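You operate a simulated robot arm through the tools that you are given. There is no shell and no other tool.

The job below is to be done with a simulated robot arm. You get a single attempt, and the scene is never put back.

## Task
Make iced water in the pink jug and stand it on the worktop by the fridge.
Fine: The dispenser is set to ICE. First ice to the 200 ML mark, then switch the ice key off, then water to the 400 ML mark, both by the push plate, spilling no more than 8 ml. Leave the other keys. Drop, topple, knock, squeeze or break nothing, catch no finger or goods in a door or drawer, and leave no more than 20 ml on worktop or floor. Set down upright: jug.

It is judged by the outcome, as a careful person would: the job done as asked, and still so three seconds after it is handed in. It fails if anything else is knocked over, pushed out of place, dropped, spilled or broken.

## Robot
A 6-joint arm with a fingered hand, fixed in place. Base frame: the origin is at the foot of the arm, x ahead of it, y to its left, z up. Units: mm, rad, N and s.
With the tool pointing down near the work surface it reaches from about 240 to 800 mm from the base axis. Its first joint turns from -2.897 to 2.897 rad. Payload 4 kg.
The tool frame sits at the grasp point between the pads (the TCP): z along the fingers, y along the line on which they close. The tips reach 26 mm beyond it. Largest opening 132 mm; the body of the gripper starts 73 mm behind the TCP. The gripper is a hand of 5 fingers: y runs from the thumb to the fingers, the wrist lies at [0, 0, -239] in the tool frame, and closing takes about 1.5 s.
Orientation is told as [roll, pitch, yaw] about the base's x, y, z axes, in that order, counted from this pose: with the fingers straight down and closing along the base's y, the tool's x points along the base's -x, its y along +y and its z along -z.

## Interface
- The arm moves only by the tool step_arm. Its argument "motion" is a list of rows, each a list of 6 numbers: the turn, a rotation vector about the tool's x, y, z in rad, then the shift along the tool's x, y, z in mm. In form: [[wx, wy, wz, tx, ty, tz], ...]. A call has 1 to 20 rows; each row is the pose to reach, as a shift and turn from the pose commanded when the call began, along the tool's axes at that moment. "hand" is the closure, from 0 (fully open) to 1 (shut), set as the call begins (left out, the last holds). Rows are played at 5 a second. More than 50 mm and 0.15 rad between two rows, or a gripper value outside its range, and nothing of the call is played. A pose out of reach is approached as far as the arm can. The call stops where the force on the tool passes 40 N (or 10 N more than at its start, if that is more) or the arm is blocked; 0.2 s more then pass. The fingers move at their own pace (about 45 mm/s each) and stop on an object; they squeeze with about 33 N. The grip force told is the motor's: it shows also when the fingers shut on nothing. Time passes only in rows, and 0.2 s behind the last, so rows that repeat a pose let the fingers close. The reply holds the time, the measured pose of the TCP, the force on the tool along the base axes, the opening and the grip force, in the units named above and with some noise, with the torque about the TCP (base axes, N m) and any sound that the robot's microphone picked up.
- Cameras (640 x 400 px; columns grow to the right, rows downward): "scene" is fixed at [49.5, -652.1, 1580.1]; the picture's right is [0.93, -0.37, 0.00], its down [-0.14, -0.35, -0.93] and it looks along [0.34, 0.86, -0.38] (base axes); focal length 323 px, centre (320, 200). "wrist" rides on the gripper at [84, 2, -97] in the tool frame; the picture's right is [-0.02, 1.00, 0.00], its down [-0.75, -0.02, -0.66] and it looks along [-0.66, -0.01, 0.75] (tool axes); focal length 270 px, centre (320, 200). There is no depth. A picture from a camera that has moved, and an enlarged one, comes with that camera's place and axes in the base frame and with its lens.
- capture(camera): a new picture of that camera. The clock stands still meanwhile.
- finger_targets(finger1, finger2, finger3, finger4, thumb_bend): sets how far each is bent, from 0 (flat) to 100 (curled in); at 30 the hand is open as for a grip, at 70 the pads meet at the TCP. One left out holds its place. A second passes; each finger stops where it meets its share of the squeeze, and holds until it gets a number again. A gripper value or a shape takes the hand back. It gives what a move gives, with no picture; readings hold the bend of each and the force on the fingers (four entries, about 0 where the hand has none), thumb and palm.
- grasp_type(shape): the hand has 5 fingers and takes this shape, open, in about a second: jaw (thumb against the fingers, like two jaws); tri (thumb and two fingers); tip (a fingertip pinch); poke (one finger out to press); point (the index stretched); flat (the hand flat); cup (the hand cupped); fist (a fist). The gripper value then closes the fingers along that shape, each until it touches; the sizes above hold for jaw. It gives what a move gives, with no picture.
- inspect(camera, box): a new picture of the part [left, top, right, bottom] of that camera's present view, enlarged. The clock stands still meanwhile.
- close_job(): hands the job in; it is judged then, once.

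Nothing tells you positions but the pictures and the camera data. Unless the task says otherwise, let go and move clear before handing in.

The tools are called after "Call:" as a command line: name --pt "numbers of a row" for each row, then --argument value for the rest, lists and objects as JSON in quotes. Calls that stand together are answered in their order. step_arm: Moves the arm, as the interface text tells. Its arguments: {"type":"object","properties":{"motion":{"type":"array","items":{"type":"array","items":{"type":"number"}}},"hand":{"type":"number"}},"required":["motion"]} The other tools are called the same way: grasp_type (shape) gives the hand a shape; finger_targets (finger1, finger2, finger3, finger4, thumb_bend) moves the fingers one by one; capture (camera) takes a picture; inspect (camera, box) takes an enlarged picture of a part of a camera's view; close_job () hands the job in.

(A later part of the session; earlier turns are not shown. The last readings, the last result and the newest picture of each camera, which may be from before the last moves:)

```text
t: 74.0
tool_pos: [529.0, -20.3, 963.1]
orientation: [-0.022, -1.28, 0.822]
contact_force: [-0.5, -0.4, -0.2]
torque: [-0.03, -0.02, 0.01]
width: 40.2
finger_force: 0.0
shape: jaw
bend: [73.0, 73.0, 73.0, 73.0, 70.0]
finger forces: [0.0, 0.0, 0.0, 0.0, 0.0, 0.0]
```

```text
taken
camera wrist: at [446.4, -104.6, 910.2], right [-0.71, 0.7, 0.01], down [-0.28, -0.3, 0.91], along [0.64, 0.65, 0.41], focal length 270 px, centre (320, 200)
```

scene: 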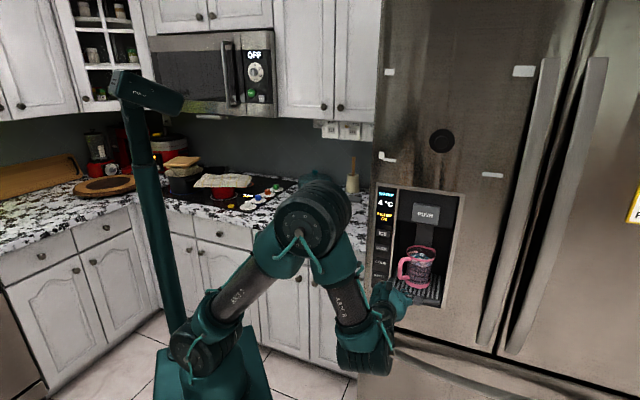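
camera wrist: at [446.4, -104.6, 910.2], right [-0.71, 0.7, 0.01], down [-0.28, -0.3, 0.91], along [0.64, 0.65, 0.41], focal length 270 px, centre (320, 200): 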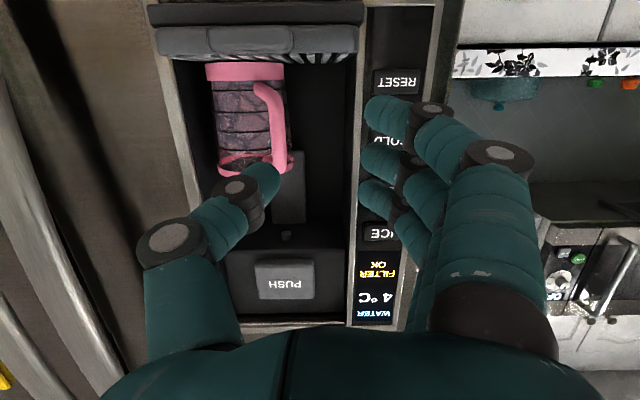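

In jaw the fingertip ends also do the clamping, so the bar must sit right at their depth; it was 6–8 mm too far out before. I'll close further in free air to locate where the tips meet.

Call:
step_arm --pt "0 0 0 0 0 0" --pt "0 0 0 0 0 0" --pt "0 0 0 0 0 0" --hand 0.85

Call:
inspect --camera "wrist" --box '[180, 60, 520, 280]'

Call:
step_arm --pt "0 0 0 0 0 0" --pt "0 0 0 0 0 0" --pt "0 0 0 0 0 0" --hand 1.0

Call:
inspect --camera "wrist" --box '[180, 60, 520, 280]'

```text
t: 74.8
tool_pos: [528.4, -20.7, 963.0]
orientation: [-0.022, -1.281, 0.824]
contact_force: [-0.8, 0.2, 0.6]
torque: [0.01, 0.01, -0.01]
width: 20.4
finger_force: 0.1
shape: jaw
bend: [73.0, 73.0, 73.0, 73.0, 70.0]
finger forces: [0.0, 0.1, 0.1, 0.0, 0.0, 0.0]
```

```text
1.82 times, centred on (350, 170) of wrist
camera zoom: at [446.4, -104.7, 910.2], right [-0.71, 0.7, 0.01], down [-0.28, -0.3, 0.91], along [0.64, 0.65, 0.41], focal length 491 px, centre (266, 254)
```

zoom: 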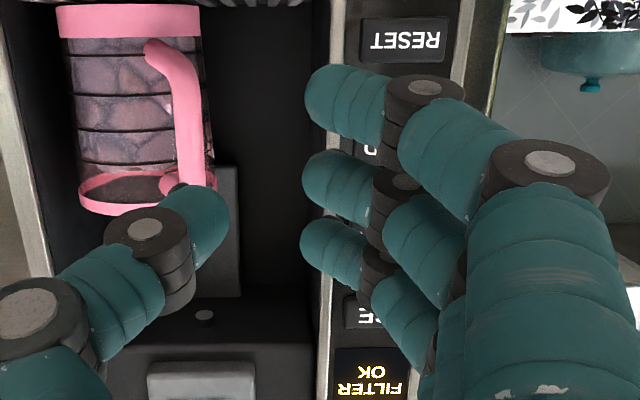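

```text
t: 75.6
tool_pos: [528.7, -21.5, 962.4]
orientation: [-0.023, -1.28, 0.822]
contact_force: [-0.6, 0.5, 0.7]
torque: [0.02, 0.03, 0.02]
width: 0.0
finger_force: 33.2
shape: jaw
bend: [67.0, 60.0, 60.0, 67.0, 66.0]
finger forces: [0.0, 0.0, 0.0, 0.0, 0.1, 0.0]
```

```text
1.82 times, centred on (350, 170) of wrist
camera zoom: at [446.4, -104.7, 910.2], right [-0.71, 0.7, 0.01], down [-0.28, -0.3, 0.91], along [0.64, 0.65, 0.41], focal length 491 px, centre (266, 254)
```

zoom: 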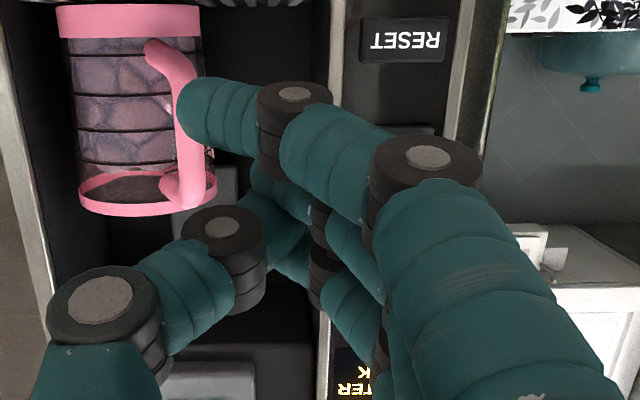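

Now I know the geometry: at about 20 mm opening the finger ends sit ~16–20 mm and the thumb end ~25 mm beyond the tool point, so the bar should be ~17 mm beyond it. I'll turn the hand to face the handle more squarely (heading ≈30°), level it, and open to the pre-grasp width.

Call:
step_arm --pt "0.132 0.001 0.04 -2 -2 14" --pt "0.265 0.002 0.0795 -4 -4 28" --hand 0.65

Call:
step_arm --pt "0 -0.11 0 0 0 0" --pt "0 -0.22 0 0 0 0" --pt "0 -0.22 0 0 0 0"

Call:
capture --camera "wrist"

Call:
capture --camera "scene"

```text
t: 76.2
tool_pos: [551.6, -4.6, 957.1]
orientation: [-0.024, -1.278, 0.546]
contact_force: [0.3, 0.2, 0.9]
torque: [-0.03, 0.01, -0.02]
width: 45.6
finger_force: 0.1
shape: jaw
bend: [73.0, 73.0, 73.0, 73.0, 70.0]
finger forces: [0.1, 0.1, 0.1, 0.1, 0.1, 0.0]
```

```text
t: 77.0
tool_pos: [602.9, -18.3, 1005.8]
orientation: [-0.056, -1.497, 0.58]
contact_force: [0.2, 0.2, -0.3]
torque: [0.01, 0.04, 0.0]
width: 45.9
finger_force: 0.0
shape: jaw
bend: [73.0, 73.0, 73.0, 73.0, 70.0]
finger forces: [0.0, 0.0, 0.1, 0.0, 0.0, 0.0]
out of reach, approached as far as the arm can: row 1, 2, 3
```

```text
taken
camera wrist: at [513.1, -69.4, 929.8], right [-0.5, 0.87, 0.02], down [-0.51, -0.31, 0.8], along [0.7, 0.39, 0.6], focal length 270 px, centre (320, 200)
```

wrist: 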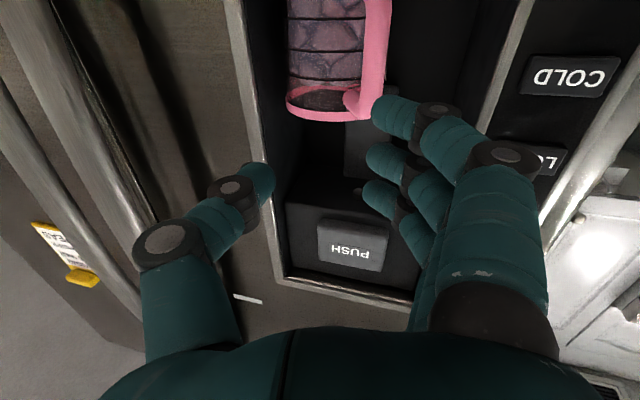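

```text
taken
```

scene: 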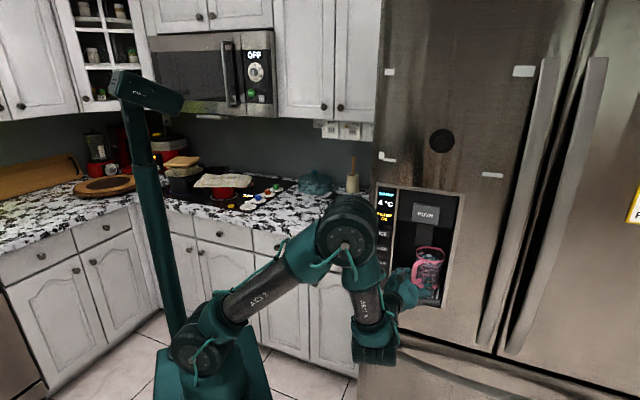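

The level pose was out of reach at that spot and the arm drifted, touching nothing. I'll go back to the proven tilt (pitch −1.28), keeping the 30° heading, at a 60 mm standoff from the handle.

Call:
step_arm --pt "0 0.072 0 13.5 11.2 0.9" --pt "0 0.145 0 27 22.4 1.8" --pt "0 0.217 0 40.4 33.6 2.7"

Call:
capture --camera "wrist"

Call:
inspect --camera "wrist" --box '[220, 20, 420, 200]'

Call:
inspect --camera "scene" --box '[395, 235, 455, 300]'

```text
t: 77.8
tool_pos: [584.4, 7.9, 967.1]
orientation: [-0.023, -1.283, 0.547]
contact_force: [0.1, -0.4, 0.4]
torque: [0.01, -0.01, -0.02]
width: 45.7
finger_force: 0.1
shape: jaw
bend: [73.0, 73.0, 73.0, 73.0, 70.0]
finger forces: [0.1, 0.0, 0.0, 0.0, 0.0, 0.0]
```

```text
taken
camera wrist: at [483.1, -49.0, 914.0], right [-0.5, 0.87, 0.01], down [-0.36, -0.22, 0.91], along [0.79, 0.45, 0.42], focal length 270 px, centre (320, 200)
```

wrist: 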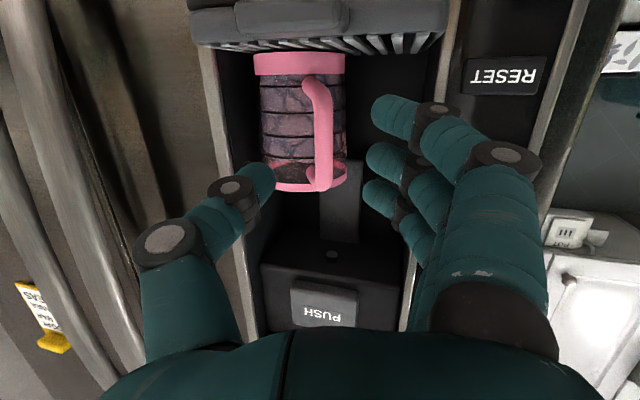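

```text
2.22 times, centred on (320, 110) of wrist
camera zoom: at [483.1, -49.0, 914.0], right [-0.5, 0.87, 0.01], down [-0.36, -0.22, 0.91], along [0.79, 0.45, 0.42], focal length 601 px, centre (320, 400)
```

zoom: 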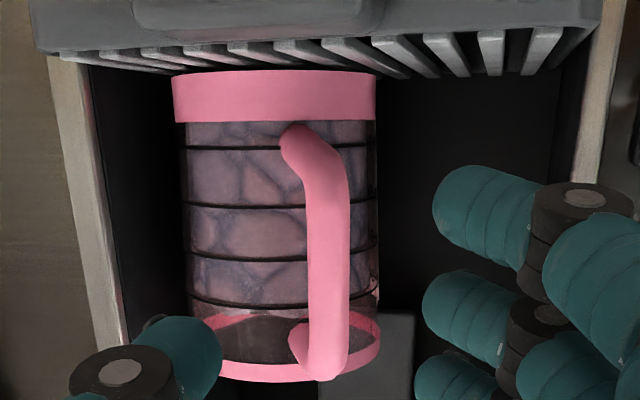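

```text
6.15 times, centred on (425, 268) of scene
camera zoom: at [49.5, -652.1, 1580.1], right [0.93, -0.37, 0.0], down [-0.14, -0.35, -0.93], along [0.34, 0.86, -0.38], focal length 1985 px, centre (-326, -215)
```

zoom: 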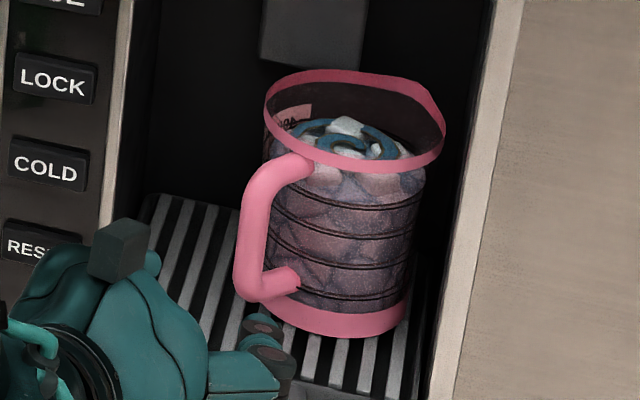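

From here the handle faces the hand almost squarely, with the bar at (655, 51) and the jug body ~25 mm behind it. I'll advance 45 mm with a 3 mm sideways correction and check.

Call:
step_arm --pt "0 0 0 -4.3 1.1 14.4" --pt "0 0 0 -8.6 2.2 28.7" --pt "0 0 0 -12.9 3.3 43.1"

Call:
inspect --camera "wrist" --box '[200, 40, 440, 240]'

Call:
inspect --camera "scene" --box '[390, 235, 450, 300]'

```text
t: 78.6
tool_pos: [620.6, 33.2, 966.0]
orientation: [-0.021, -1.283, 0.545]
contact_force: [-0.3, 0.6, -0.7]
torque: [0.01, 0.02, 0.01]
width: 45.6
finger_force: 0.0
shape: jaw
bend: [73.0, 73.0, 73.0, 73.0, 70.0]
finger forces: [0.0, 0.1, 0.0, 0.1, 0.0, 0.1]
```

```text
2.00 times, centred on (320, 140) of wrist
camera zoom: at [518.9, -23.5, 913.6], right [-0.49, 0.87, 0.01], down [-0.36, -0.22, 0.91], along [0.79, 0.45, 0.42], focal length 541 px, centre (320, 320)
```

zoom: 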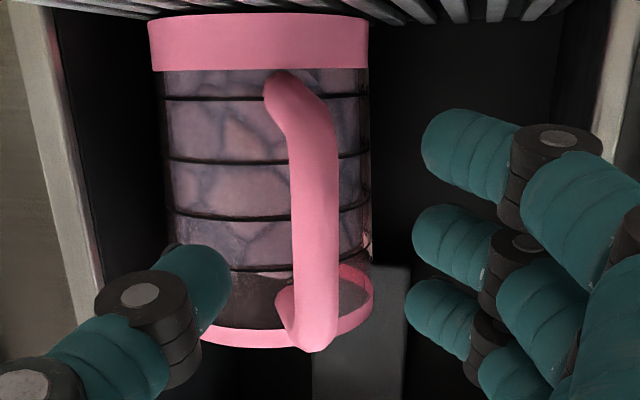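

```text
6.15 times, centred on (420, 268) of scene
camera zoom: at [49.5, -652.1, 1580.1], right [0.93, -0.37, 0.0], down [-0.14, -0.35, -0.93], along [0.34, 0.86, -0.38], focal length 1985 px, centre (-295, -215)
```

zoom: 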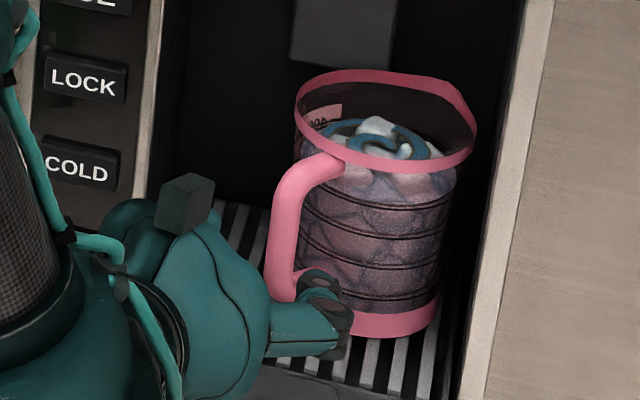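

Alignment holds: the bar is at the centre line (y≈−1) and about 22 mm short of the clamping depth. I'll advance 12 mm, then check again.

Call:
step_arm --pt "0 0 0 -1.7 -0.5 5.7" --pt "0 0 0 -3.4 -1 11.5"

Call:
inspect --camera "wrist" --box '[200, 40, 440, 240]'

```text
t: 79.2
tool_pos: [632.2, 39.2, 966.3]
orientation: [-0.023, -1.282, 0.546]
contact_force: [0.6, -0.2, -0.2]
torque: [0.0, -0.04, -0.01]
width: 45.5
finger_force: 0.1
shape: jaw
bend: [73.0, 73.0, 73.0, 73.0, 70.0]
finger forces: [0.0, 0.0, 0.0, 0.0, 0.0, 0.0]
```

```text
2.00 times, centred on (320, 140) of wrist
camera zoom: at [530.4, -18.2, 913.3], right [-0.49, 0.87, 0.01], down [-0.36, -0.22, 0.91], along [0.79, 0.45, 0.42], focal length 541 px, centre (320, 320)
```

zoom: 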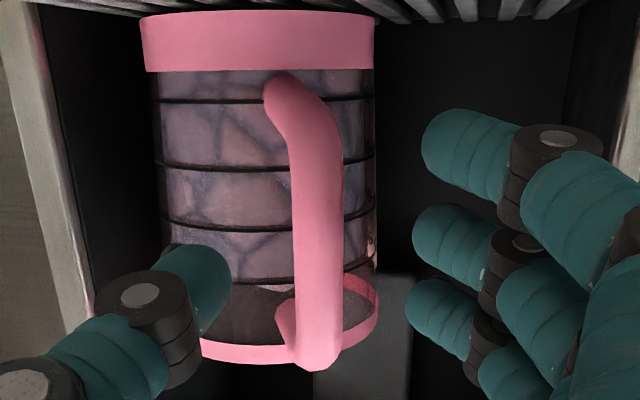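

Still clear all round. I'll go the last 11 mm, lowering by 4 mm to centre on the bar's straight part.

Call:
step_arm --pt "0 0 0 0.3 0 5.8" --pt "0 0 0 0.7 0 11.6"

Call:
inspect --camera "wrist" --box '[200, 40, 440, 240]'

Call:
inspect --camera "scene" --box '[390, 235, 450, 300]'

```text
t: 79.8
tool_pos: [641.9, 45.4, 962.7]
orientation: [-0.025, -1.282, 0.55]
contact_force: [0.4, -0.1, -0.7]
torque: [0.02, -0.03, -0.03]
width: 46.0
finger_force: 0.0
shape: jaw
bend: [73.0, 73.0, 73.0, 73.0, 70.0]
finger forces: [0.0, 0.0, 0.0, 0.0, 0.0, 0.0]
```

```text
2.00 times, centred on (320, 140) of wrist
camera zoom: at [540.4, -12.2, 909.8], right [-0.49, 0.87, 0.01], down [-0.36, -0.22, 0.91], along [0.79, 0.45, 0.42], focal length 541 px, centre (320, 320)
```

zoom: 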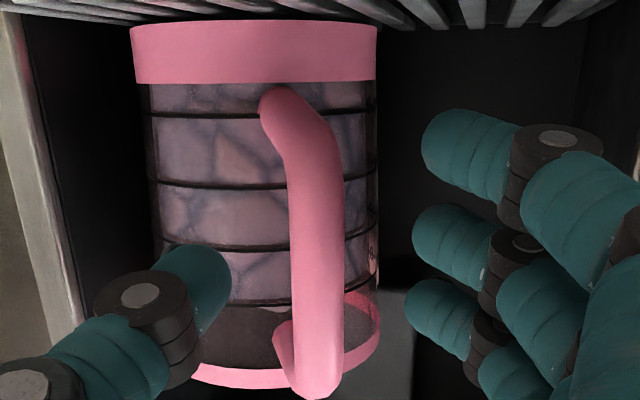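

```text
6.15 times, centred on (420, 268) of scene
camera zoom: at [49.5, -652.1, 1580.1], right [0.93, -0.37, 0.0], down [-0.14, -0.35, -0.93], along [0.34, 0.86, -0.38], focal length 1985 px, centre (-295, -215)
```

zoom: 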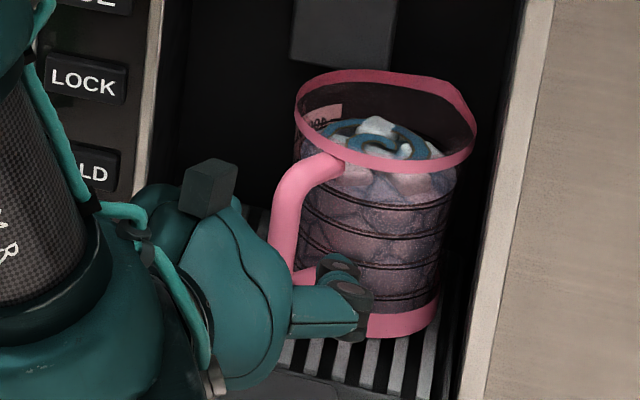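

I'll zoom in on the bar to check its depth against the fingertips before closing.

Call:
inspect --camera "wrist" --box '[260, 110, 380, 200]'

```text
4.44 times, centred on (320, 155) of wrist
camera zoom: at [540.4, -12.2, 909.8], right [-0.49, 0.87, 0.01], down [-0.36, -0.22, 0.91], along [0.79, 0.45, 0.42], focal length 1201 px, centre (320, 400)
```

zoom: 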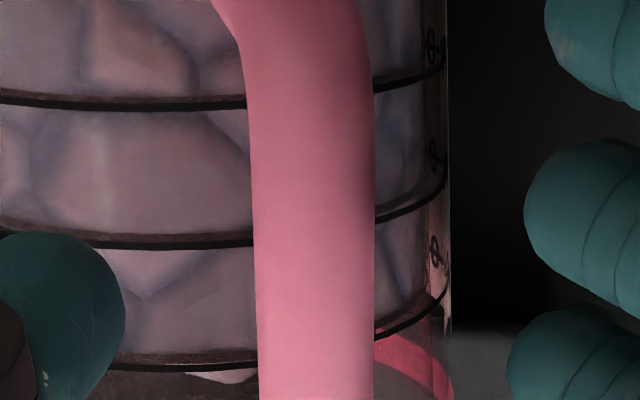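

The bar is centred and near clamping depth. I'll go 4 mm deeper, then close the jaw in steps.

Call:
step_arm --pt "0 0 0 -1.1 0 3.8" --pt "0 0 0 -1.1 0 3.8" --pt "0 0 0 -1.1 0 3.8" --pt "0 0 0 -1.1 0 3.8" --hand 0.85

Call:
inspect --camera "wrist" --box '[200, 40, 440, 240]'

```text
t: 80.8
tool_pos: [646.1, 47.5, 963.3]
orientation: [-0.023, -1.283, 0.546]
contact_force: [0.4, 0.6, -0.1]
torque: [-0.03, 0.02, 0.02]
width: 20.2
finger_force: 0.1
shape: jaw
bend: [73.0, 73.0, 73.0, 73.0, 70.0]
finger forces: [0.0, 0.1, 0.0, 0.1, 0.0, 0.0]
```

```text
2.00 times, centred on (320, 140) of wrist
camera zoom: at [544.1, -10.4, 909.9], right [-0.49, 0.87, 0.01], down [-0.36, -0.22, 0.91], along [0.79, 0.45, 0.42], focal length 541 px, centre (320, 320)
```

zoom: 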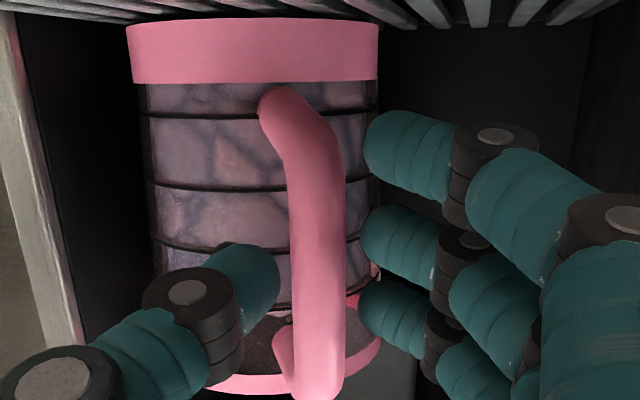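

Thumb gap ≈2.9 mm, finger gap ≈4.2 mm. I'll shift 0.6 mm to even them and close a bit more.

Call:
step_arm --pt "0 0 0 0 -0.6 0" --pt "0 0 0 0 -0.6 0" --hand 0.89

Call:
inspect --camera "wrist" --box '[260, 110, 380, 200]'

```text
t: 81.4
tool_pos: [645.2, 47.9, 963.1]
orientation: [-0.022, -1.283, 0.546]
contact_force: [-0.7, -0.1, 0.1]
torque: [0.03, -0.01, -0.02]
width: 14.9
finger_force: 0.0
shape: jaw
bend: [72.0, 72.0, 72.0, 72.0, 70.0]
finger forces: [0.1, 0.0, 0.2, 0.0, 0.3, 0.0]
```

```text
4.44 times, centred on (320, 155) of wrist
camera zoom: at [544.4, -10.7, 909.6], right [-0.5, 0.87, 0.01], down [-0.36, -0.22, 0.91], along [0.79, 0.45, 0.42], focal length 1201 px, centre (320, 400)
```

zoom: 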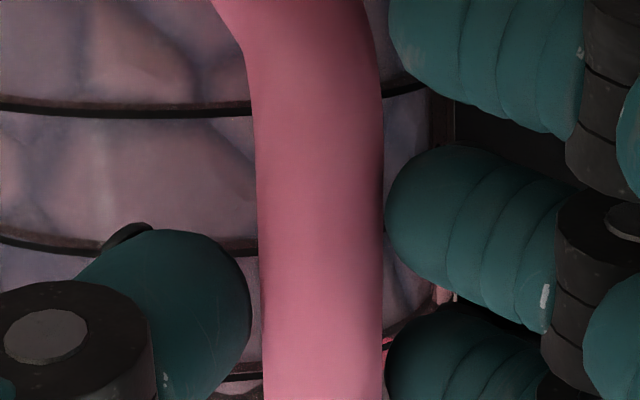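

First touch on both sides. I'll close a notch and watch the force balance and the bar.

Call:
step_arm --pt "0 0 0 0 0 0" --pt "0 0 0 0 0 0" --hand 0.91

Call:
inspect --camera "wrist" --box '[220, 70, 420, 220]'

```text
t: 82.0
tool_pos: [647.2, 47.9, 962.7]
orientation: [-0.026, -1.282, 0.545]
contact_force: [0.0, -1.1, -0.6]
torque: [-0.14, 0.0, 0.05]
width: 6.7
finger_force: 28.5
shape: jaw
bend: [67.0, 71.0, 71.0, 71.0, 70.0]
finger forces: [0.0, 7.9, 7.4, 6.4, 22.3, 0.0]
```

```text
2.67 times, centred on (320, 145) of wrist
camera zoom: at [544.5, -10.8, 909.5], right [-0.49, 0.87, 0.01], down [-0.36, -0.22, 0.91], along [0.79, 0.45, 0.42], focal length 721 px, centre (320, 347)
```

zoom: 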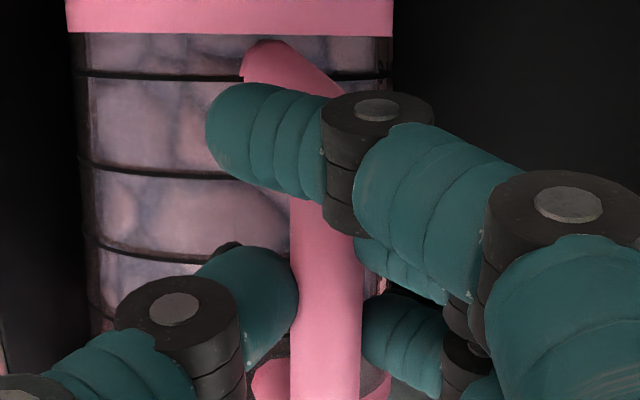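

Now the grip is solid: fingers 2–4 at 6–8 N each against 22 N from the thumb, with the index lying across the front of the bar's lower end. Checking that the jug stays put.

Call:
inspect --camera "scene" --box '[385, 225, 455, 305]'

Call:
step_arm --pt "0 0 0 0 0 0" --pt "0 0 0 0 0 0"

```text
5.00 times, centred on (420, 265) of scene
camera zoom: at [49.5, -652.1, 1580.1], right [0.93, -0.37, 0.0], down [-0.14, -0.35, -0.93], along [0.34, 0.86, -0.38], focal length 1613 px, centre (-180, -125)
```

zoom: 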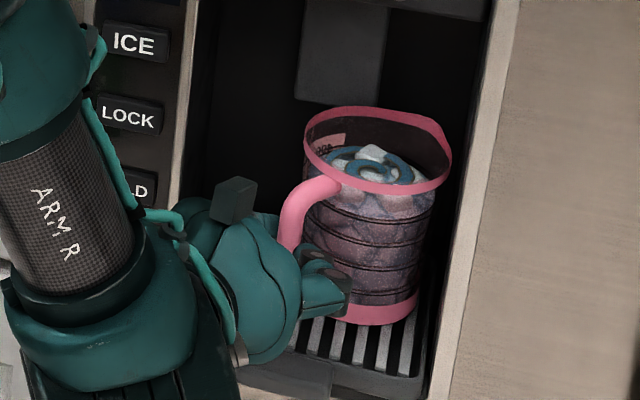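

```text
t: 82.6
tool_pos: [645.0, 45.9, 962.8]
orientation: [-0.021, -1.282, 0.546]
contact_force: [0.8, -0.3, -1.3]
torque: [-0.14, 0.0, 0.02]
width: 6.0
finger_force: 33.4
shape: jaw
bend: [67.0, 71.0, 71.0, 71.0, 70.0]
finger forces: [0.1, 9.3, 8.8, 7.7, 26.8, 0.0]
```

Full squeeze (33 N) with the jug undisturbed. A test lift of 4 mm follows, slowly.

Call:
step_arm --pt "0 0 0 -1 0 -0.3" --pt "0 0 0 -1.9 0 -0.6" --pt "0 0 0 -2.9 0 -0.9" --pt "0 0 0 -3.8 0 -1.2" --pt "0 0 0 -3.8 0 -1.2"

Call:
inspect --camera "scene" --box '[385, 225, 455, 305]'

Call:
inspect --camera "wrist" --box '[220, 70, 420, 220]'

```text
t: 83.8
tool_pos: [645.4, 46.3, 966.1]
orientation: [-0.024, -1.282, 0.545]
contact_force: [-0.3, -0.6, -2.6]
torque: [-0.07, 0.21, 0.03]
width: 5.9
finger_force: 32.7
shape: jaw
bend: [67.0, 71.0, 71.0, 70.0, 70.0]
finger forces: [0.1, 12.0, 8.8, 8.4, 27.6, 0.1]
```

```text
5.00 times, centred on (420, 265) of scene
camera zoom: at [49.5, -652.1, 1580.1], right [0.93, -0.37, 0.0], down [-0.14, -0.35, -0.93], along [0.34, 0.86, -0.38], focal length 1613 px, centre (-180, -125)
```

zoom: 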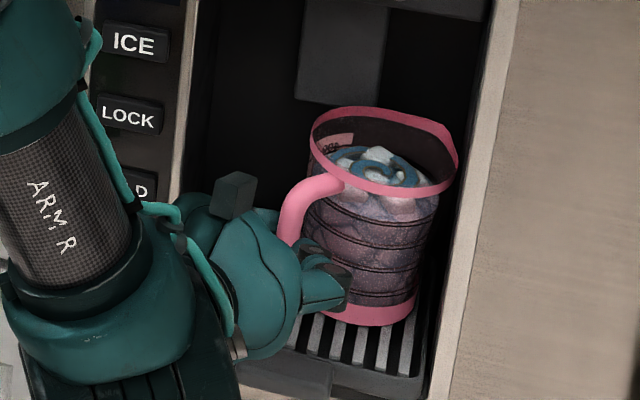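

```text
2.67 times, centred on (320, 145) of wrist
camera zoom: at [543.9, -10.8, 913.1], right [-0.5, 0.87, 0.01], down [-0.36, -0.22, 0.91], along [0.79, 0.45, 0.42], focal length 721 px, centre (320, 347)
```

zoom: 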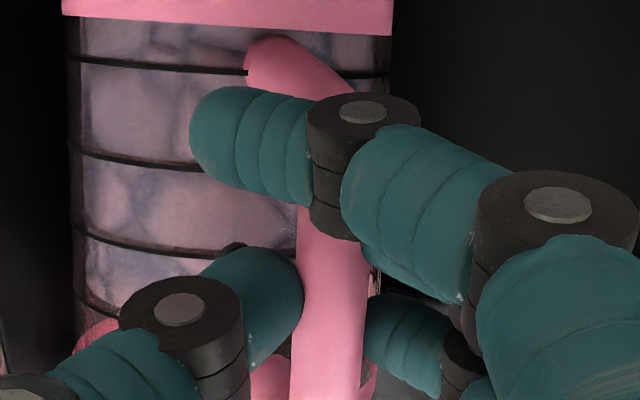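

The handle rises but the far edge still rests on the tray: the jug is pivoting slightly (≈2°). I'll lift a few millimetres more and see whether the grip and index take up the tilt.

Call:
step_arm --pt "0 0 0 -1.4 0 -0.4" --pt "0 0 0 -2.9 0 -0.9" --pt "0 0 0 -3.8 0 -1.2" --pt "0 0 0 -3.8 0 -1.2"

Call:
inspect --camera "scene" --box '[385, 225, 455, 305]'

Call:
inspect --camera "wrist" --box '[220, 70, 420, 220]'

```text
t: 84.8
tool_pos: [645.2, 46.7, 971.1]
orientation: [-0.022, -1.283, 0.546]
contact_force: [0.2, 0.5, -3.8]
torque: [-0.07, 0.27, 0.05]
width: 5.7
finger_force: 33.2
shape: jaw
bend: [67.0, 71.0, 71.0, 70.0, 70.0]
finger forces: [0.0, 12.9, 8.8, 8.6, 28.0, 0.1]
```

```text
5.00 times, centred on (420, 265) of scene
camera zoom: at [49.5, -652.1, 1580.1], right [0.93, -0.37, 0.0], down [-0.14, -0.35, -0.93], along [0.34, 0.86, -0.38], focal length 1613 px, centre (-180, -125)
```

zoom: 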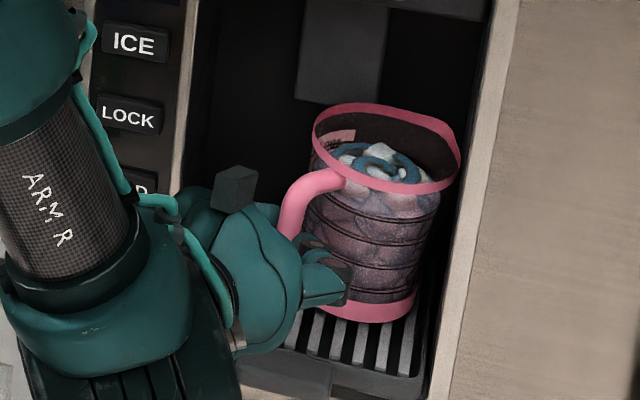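

```text
2.67 times, centred on (320, 145) of wrist
camera zoom: at [543.8, -11.0, 917.3], right [-0.5, 0.87, 0.01], down [-0.36, -0.22, 0.91], along [0.79, 0.45, 0.42], focal length 721 px, centre (320, 347)
```

zoom: 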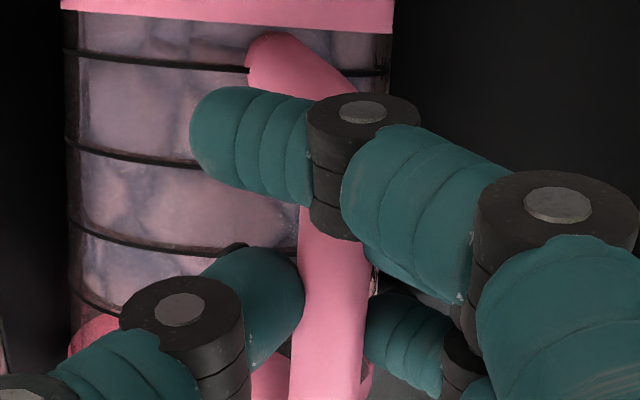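

Load on the hand has risen to ~3.8 N while the tilt has hardly grown, so the grip is taking the weight. I'll continue lifting gently.

Call:
step_arm --pt "0 0 0 -1.4 0 -0.4" --pt "0 0 0 -2.9 0 -0.9" --pt "0 0 0 -3.8 0 -1.2" --pt "0 0 0 -3.8 0 -1.2"

Call:
inspect --camera "scene" --box '[385, 225, 455, 305]'

Call:
inspect --camera "wrist" --box '[220, 70, 420, 220]'

```text
t: 85.8
tool_pos: [646.5, 46.4, 976.3]
orientation: [-0.023, -1.281, 0.547]
contact_force: [0.3, -0.6, -2.7]
torque: [-0.06, 0.3, 0.01]
width: 5.7
finger_force: 32.9
shape: jaw
bend: [67.0, 71.0, 71.0, 70.0, 70.0]
finger forces: [0.1, 12.9, 8.7, 8.4, 27.8, 0.0]
```

```text
5.00 times, centred on (420, 265) of scene
camera zoom: at [49.5, -652.1, 1580.1], right [0.93, -0.37, 0.0], down [-0.14, -0.35, -0.93], along [0.34, 0.86, -0.38], focal length 1613 px, centre (-180, -125)
```

zoom: 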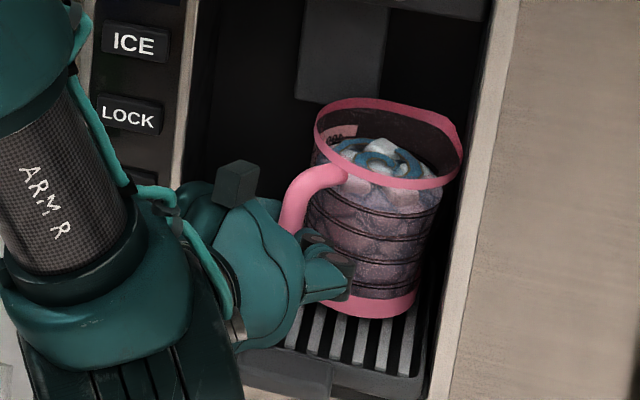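

```text
2.67 times, centred on (320, 145) of wrist
camera zoom: at [544.3, -11.5, 921.3], right [-0.5, 0.87, 0.01], down [-0.36, -0.22, 0.91], along [0.79, 0.45, 0.42], focal length 721 px, centre (320, 347)
```

zoom: 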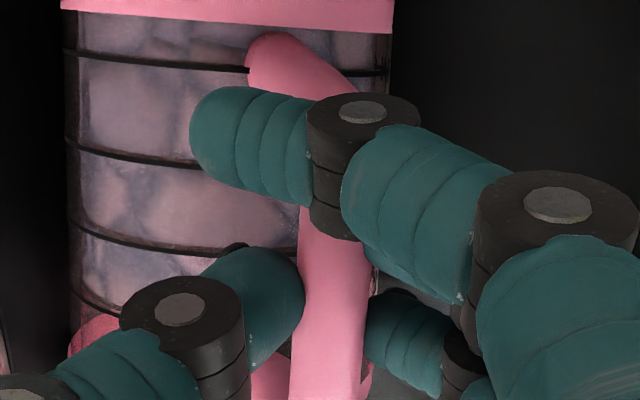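

The jug is fully off the tray and moves rigidly with the hand, tilted only about 3°. I'll raise it another 15 mm and shift 20 mm left, away from the right wall.

Call:
step_arm --pt "0 0 0 -3.6 0 -1.1" --pt "0 0 0 -7.2 0 -2.2" --pt "0 0 0 -10.8 0 -3.2" --pt "0 0 0 -14.4 0 -4.3" --pt "0 0 0 -14 4.8 -5.5" --pt "0 0 0 -13.7 9.6 -6.7" --pt "0 0 0 -13.3 14.5 -8" --pt "0 0 0 -12.9 19.3 -9.2" --pt "0 0 0 -12.9 19.3 -9.2"

Call:
inspect --camera "scene" --box '[375, 215, 455, 305]'

Call:
capture --camera "wrist"

```text
t: 87.8
tool_pos: [632.4, 60.6, 990.2]
orientation: [-0.025, -1.283, 0.547]
contact_force: [-0.1, -0.1, -4.4]
torque: [-0.09, 0.31, -0.01]
width: 5.6
finger_force: 32.9
shape: jaw
bend: [67.0, 71.0, 71.0, 70.0, 70.0]
finger forces: [0.1, 12.9, 8.9, 8.5, 28.0, 0.0]
```

```text
4.44 times, centred on (415, 260) of scene
camera zoom: at [49.5, -652.1, 1580.1], right [0.93, -0.37, 0.0], down [-0.14, -0.35, -0.93], along [0.34, 0.86, -0.38], focal length 1434 px, centre (-102, -67)
```

zoom: 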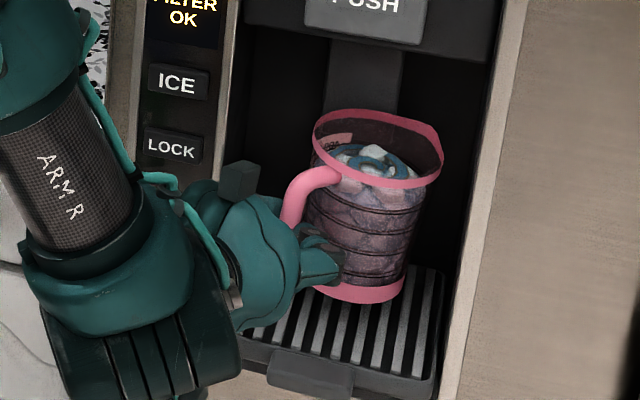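

```text
taken
camera wrist: at [530.5, 3.0, 936.6], right [-0.49, 0.87, 0.01], down [-0.36, -0.22, 0.91], along [0.79, 0.45, 0.42], focal length 270 px, centre (320, 200)
```

wrist: 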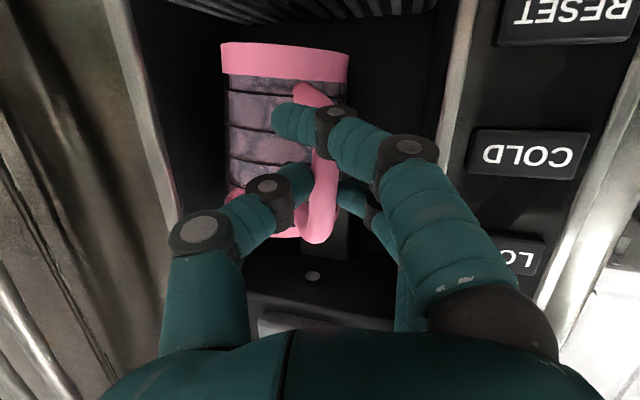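

The jug hangs steadily, clear of walls and tray. I'll draw it out of the niche slowly along the fridge's normal, 60 mm first.

Call:
step_arm --pt "0 0 0 2.75 -2.6 -9.25" --pt "0 0 0 5.5 -5.2 -18.5" --pt "0 0 0 8.25 -7.75 -27.75" --pt "0 0 0 11 -10.3 -37" --pt "0 0 0 13.75 -12.9 -46.25" --pt "0 0 0 16.5 -15.5 -55.5" --pt "0 0 0 16.5 -15.5 -55.5"

Call:
inspect --camera "scene" --box '[360, 210, 460, 310]'

Call:
capture --camera "wrist"

```text
t: 89.4
tool_pos: [589.2, 18.5, 989.7]
orientation: [-0.022, -1.284, 0.546]
contact_force: [0.1, 0.2, -4.0]
torque: [-0.08, 0.31, 0.01]
width: 5.9
finger_force: 32.9
shape: jaw
bend: [67.0, 71.0, 71.0, 70.0, 70.0]
finger forces: [0.0, 12.9, 9.0, 8.6, 28.3, 0.0]
```

```text
4.00 times, centred on (410, 260) of scene
camera zoom: at [49.5, -652.1, 1580.1], right [0.93, -0.37, 0.0], down [-0.14, -0.35, -0.93], along [0.34, 0.86, -0.38], focal length 1290 px, centre (-40, -40)
```

zoom: 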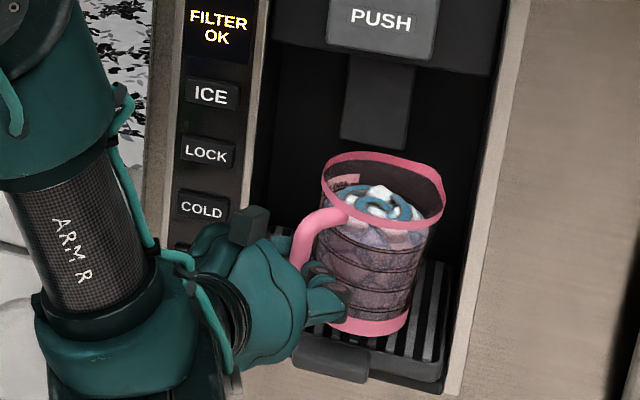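

```text
taken
camera wrist: at [487.4, -39.0, 936.8], right [-0.5, 0.87, 0.01], down [-0.36, -0.22, 0.91], along [0.79, 0.45, 0.42], focal length 270 px, centre (320, 200)
```

wrist: 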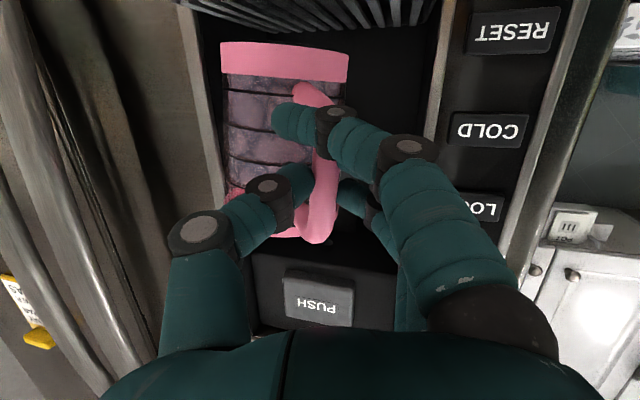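

Steady. Next the remaining pull-out, while slowly turning the hand's heading to 50° so the arm can swing left around the fridge corner.

Call:
step_arm --pt "-0.0419 -0.0003 -0.0125 2.4 -5.5 -8" --pt "-0.0839 -0.0006 -0.025 4.8 -11.1 -16.1" --pt "-0.1258 -0.0009 -0.0374 7.2 -16.6 -24.1" --pt "-0.1678 -0.0012 -0.0499 9.5 -22.2 -32.2" --pt "-0.2097 -0.0016 -0.0624 11.9 -27.7 -40.2" --pt "-0.2516 -0.0019 -0.0749 14.3 -33.3 -48.3" --pt "-0.2936 -0.0022 -0.0873 16.7 -38.8 -56.3" --pt "-0.3355 -0.0025 -0.0998 19.1 -44.4 -64.4" --pt "-0.3355 -0.0025 -0.0998 19.1 -44.4 -64.4"

Call:
inspect --camera "scene" --box '[340, 200, 480, 340]'

Call:
capture --camera "wrist"

```text
t: 91.4
tool_pos: [553.6, -53.1, 989.1]
orientation: [-0.023, -1.283, 0.897]
contact_force: [-0.1, -0.3, -4.3]
torque: [-0.16, 0.24, 0.03]
width: 5.9
finger_force: 33.1
shape: jaw
bend: [67.0, 71.0, 71.0, 70.0, 70.0]
finger forces: [0.1, 13.1, 9.0, 8.4, 28.4, 0.0]
```

```text
2.86 times, centred on (410, 270) of scene
camera zoom: at [49.5, -652.1, 1580.1], right [0.93, -0.37, 0.0], down [-0.14, -0.35, -0.93], along [0.34, 0.86, -0.38], focal length 922 px, centre (63, 0)
```

zoom: 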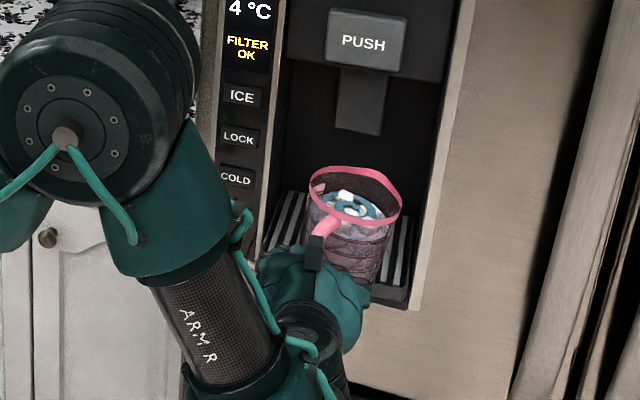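

```text
taken
camera wrist: at [477.5, -142.1, 935.1], right [-0.76, 0.65, 0.01], down [-0.26, -0.33, 0.91], along [0.59, 0.69, 0.42], focal length 270 px, centre (320, 200)
```

wrist: 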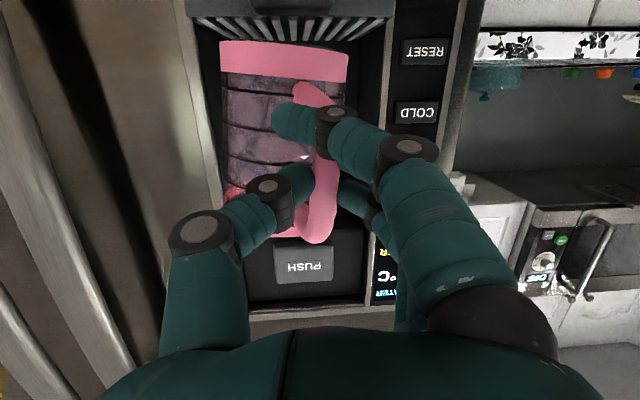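

The jug is fully out of the niche and steady. I'll raise it 140 mm straight up for the swing around the fridge corner.

Call:
step_arm --pt "0 0 0 -9.6 0 -2.9" --pt "0 0 0 -19.2 0 -5.7" --pt "0 0 0 -28.8 0 -8.6" --pt "0 0 0 -38.3 0 -11.4" --pt "0 0 0 -47.9 0 -14.3" --pt "0 0 0 -57.5 0 -17.1" --pt "0 0 0 -67.1 0 -20" --pt "0 0 0 -76.7 0 -22.8" --pt "0 0 0 -86.3 0 -25.7" --pt "0 0 0 -95.9 0 -28.5" --pt "0 0 0 -105.4 0 -31.4" --pt "0 0 0 -115 0 -34.2" --pt "0 0 0 -124.6 0 -37.1" --pt "0 0 0 -134.2 0 -39.9" --pt "0 0 0 -134.2 0 -39.9"

Call:
capture --camera "scene"

Call:
capture --camera "wrist"

```text
t: 94.6
tool_pos: [552.3, -53.2, 1129.9]
orientation: [-0.023, -1.283, 0.896]
contact_force: [-1.0, -0.8, -3.9]
torque: [-0.17, 0.24, 0.01]
width: 6.0
finger_force: 33.6
shape: jaw
bend: [67.0, 71.0, 71.0, 70.0, 70.0]
finger forces: [0.0, 13.0, 8.9, 8.3, 28.4, 0.1]
```

```text
taken
```

scene: 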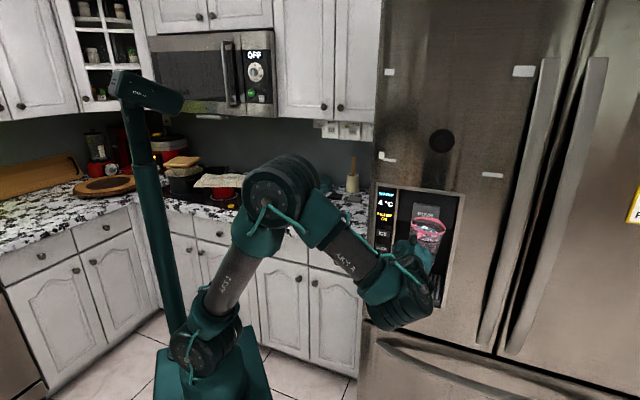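

```text
taken
camera wrist: at [476.4, -142.3, 1076.5], right [-0.76, 0.65, 0.01], down [-0.26, -0.33, 0.91], along [0.59, 0.69, 0.42], focal length 270 px, centre (320, 200)
```

wrist: 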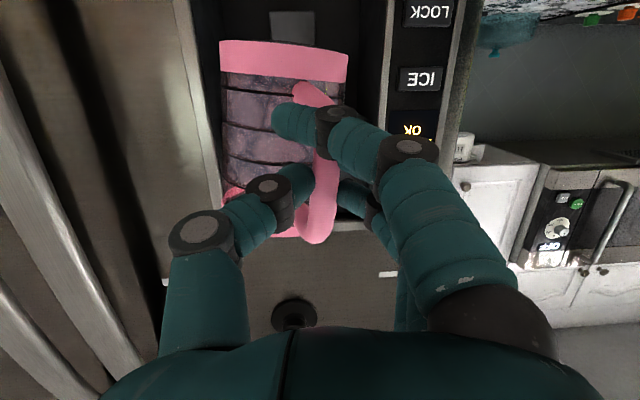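

Everything is steady at the raised height. Now I move left along the fridge face in short stages, turning the heading gradually so hand and jug stay clear of the fridge.

Call:
step_arm --pt "-0.0209 0 -0.0062 -0.2 8 0.6" --pt "-0.0418 0 -0.0124 -0.35 16 1.15" --pt "-0.0627 0 -0.0186 -0.5 24 1.7" --pt "-0.0837 -0.0006 -0.0249 -0.7 32 2.3" --pt "-0.1046 -0.0007 -0.0311 -0.9 40 2.9" --pt "-0.1255 -0.0009 -0.0373 -1 48 3.5" --pt "-0.1464 -0.001 -0.0435 -1.2 56 4" --pt "-0.1673 -0.0012 -0.0497 -1.4 64 4.6" --pt "-0.1673 -0.0012 -0.0497 -1.4 64 4.6"

Call:
capture --camera "scene"

Call:
capture --camera "wrist"

```text
t: 96.6
tool_pos: [507.1, -9.8, 1129.1]
orientation: [-0.024, -1.282, 1.074]
contact_force: [-0.8, -0.6, -3.4]
torque: [-0.22, 0.23, 0.01]
width: 5.6
finger_force: 32.4
shape: jaw
bend: [67.0, 71.0, 71.0, 70.0, 70.0]
finger forces: [0.0, 13.0, 9.0, 8.3, 28.4, 0.0]
```

```text
taken
```

scene: 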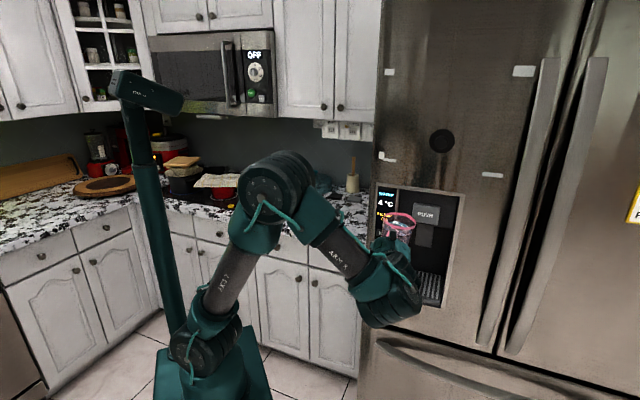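

```text
taken
camera wrist: at [446.5, -110.1, 1076.3], right [-0.86, 0.5, 0.01], down [-0.2, -0.37, 0.91], along [0.46, 0.78, 0.42], focal length 270 px, centre (320, 200)
```

wrist: 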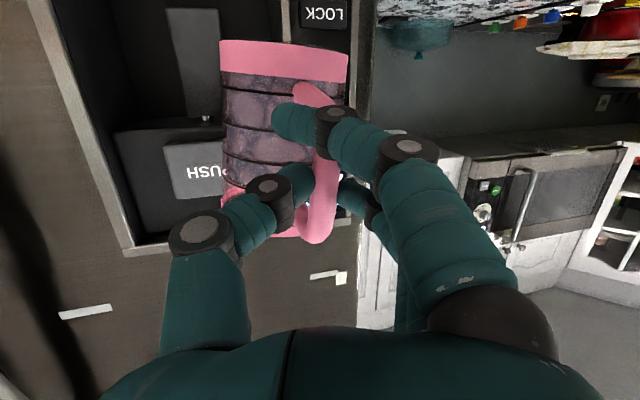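

No reach trouble. Continuing the same way to just short of the fridge's left edge.

Call:
step_arm --pt "-0.0186 0 -0.0055 -0.9 7.9 2.9" --pt "-0.0372 0 -0.011 -1.7 15.8 5.8" --pt "-0.0558 0 -0.0166 -2.6 23.8 8.7" --pt "-0.0744 -0.0005 -0.0221 -3.4 31.7 11.6" --pt "-0.0929 -0.0007 -0.0276 -4.3 39.6 14.4" --pt "-0.1115 -0.0008 -0.0331 -5.1 47.5 17.3" --pt "-0.1301 -0.0009 -0.0387 -6 55.5 20.2" --pt "-0.1487 -0.001 -0.0442 -6.8 63.4 23.1" --pt "-0.1673 -0.0012 -0.0497 -7.7 71.3 26" --pt "-0.1673 -0.0012 -0.0497 -7.7 71.3 26"

Call:
capture --camera "scene"

Call:
capture --camera "wrist"

```text
t: 98.8
tool_pos: [459.5, 59.6, 1116.0]
orientation: [-0.029, -1.279, 1.248]
contact_force: [-0.3, 0.9, -3.4]
torque: [-0.24, 0.19, 0.04]
width: 5.7
finger_force: 33.0
shape: jaw
bend: [67.0, 71.0, 71.0, 70.0, 71.0]
finger forces: [0.1, 13.1, 9.1, 8.4, 28.4, 0.0]
out of reach, approached as far as the arm can: row 4, 5, 6, 7, 8, 9, 10
```

```text
taken
```

scene: 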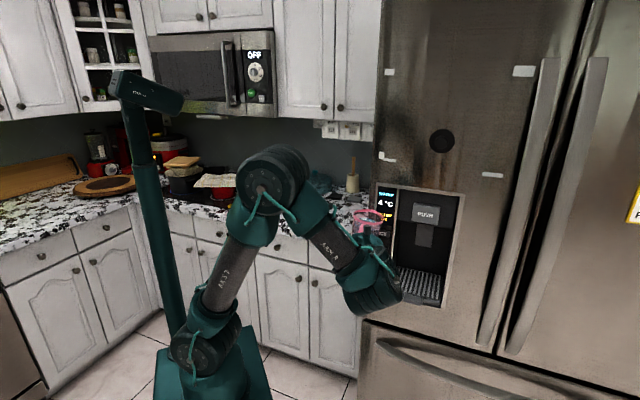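

```text
taken
camera wrist: at [418.6, -49.7, 1064.3], right [-0.94, 0.35, 0.01], down [-0.13, -0.39, 0.91], along [0.32, 0.85, 0.41], focal length 270 px, centre (320, 200)
```

wrist: 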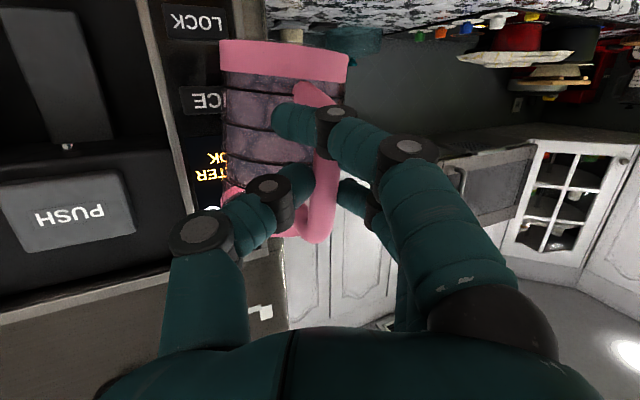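

The arm reached its limit at that height and dipped ~13 mm, but jug and hand are steady and clear (~10 mm off the face). Lower heights reach better, so I'll descend 90 mm here before rounding the corner.

Call:
step_arm --pt "0 0 0 9.7 0.2 2.6" --pt "0 0 0 19.3 0.4 5.2" --pt "0 0 0 29 0.6 7.7" --pt "0 0 0 38.7 0.8 10.3" --pt "0 0 0 48.3 1 12.9" --pt "0 0 0 58 1.2 15.5" --pt "0 0 0 67.7 1.4 18" --pt "0 0 0 77.3 1.6 20.6" --pt "0 0 0 87 1.8 23.2"

Call:
capture --camera "wrist"

Call:
inspect --camera "scene" --box '[320, 180, 460, 300]'

```text
t: 100.8
tool_pos: [458.1, 57.1, 1028.0]
orientation: [-0.028, -1.282, 1.251]
contact_force: [0.4, -0.3, -3.7]
torque: [-0.26, 0.19, 0.02]
width: 5.6
finger_force: 33.2
shape: jaw
bend: [67.0, 71.0, 71.0, 70.0, 71.0]
finger forces: [0.0, 13.1, 9.0, 8.3, 28.2, 0.1]
```

```text
taken
camera wrist: at [417.8, -52.6, 974.4], right [-0.94, 0.35, 0.01], down [-0.13, -0.39, 0.91], along [0.32, 0.85, 0.42], focal length 270 px, centre (320, 200)
```

wrist: 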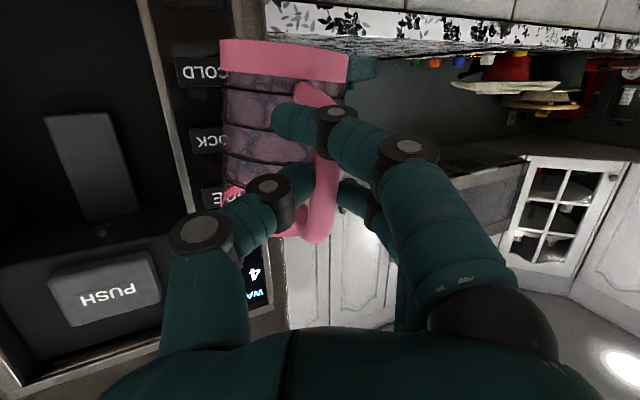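

```text
3.33 times, centred on (390, 240) of scene
camera zoom: at [49.5, -652.1, 1580.1], right [0.93, -0.37, 0.0], down [-0.14, -0.35, -0.93], along [0.34, 0.86, -0.38], focal length 1075 px, centre (87, 67)
```

zoom: 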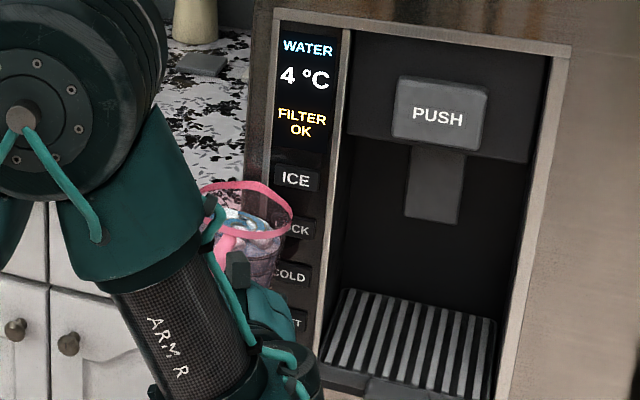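

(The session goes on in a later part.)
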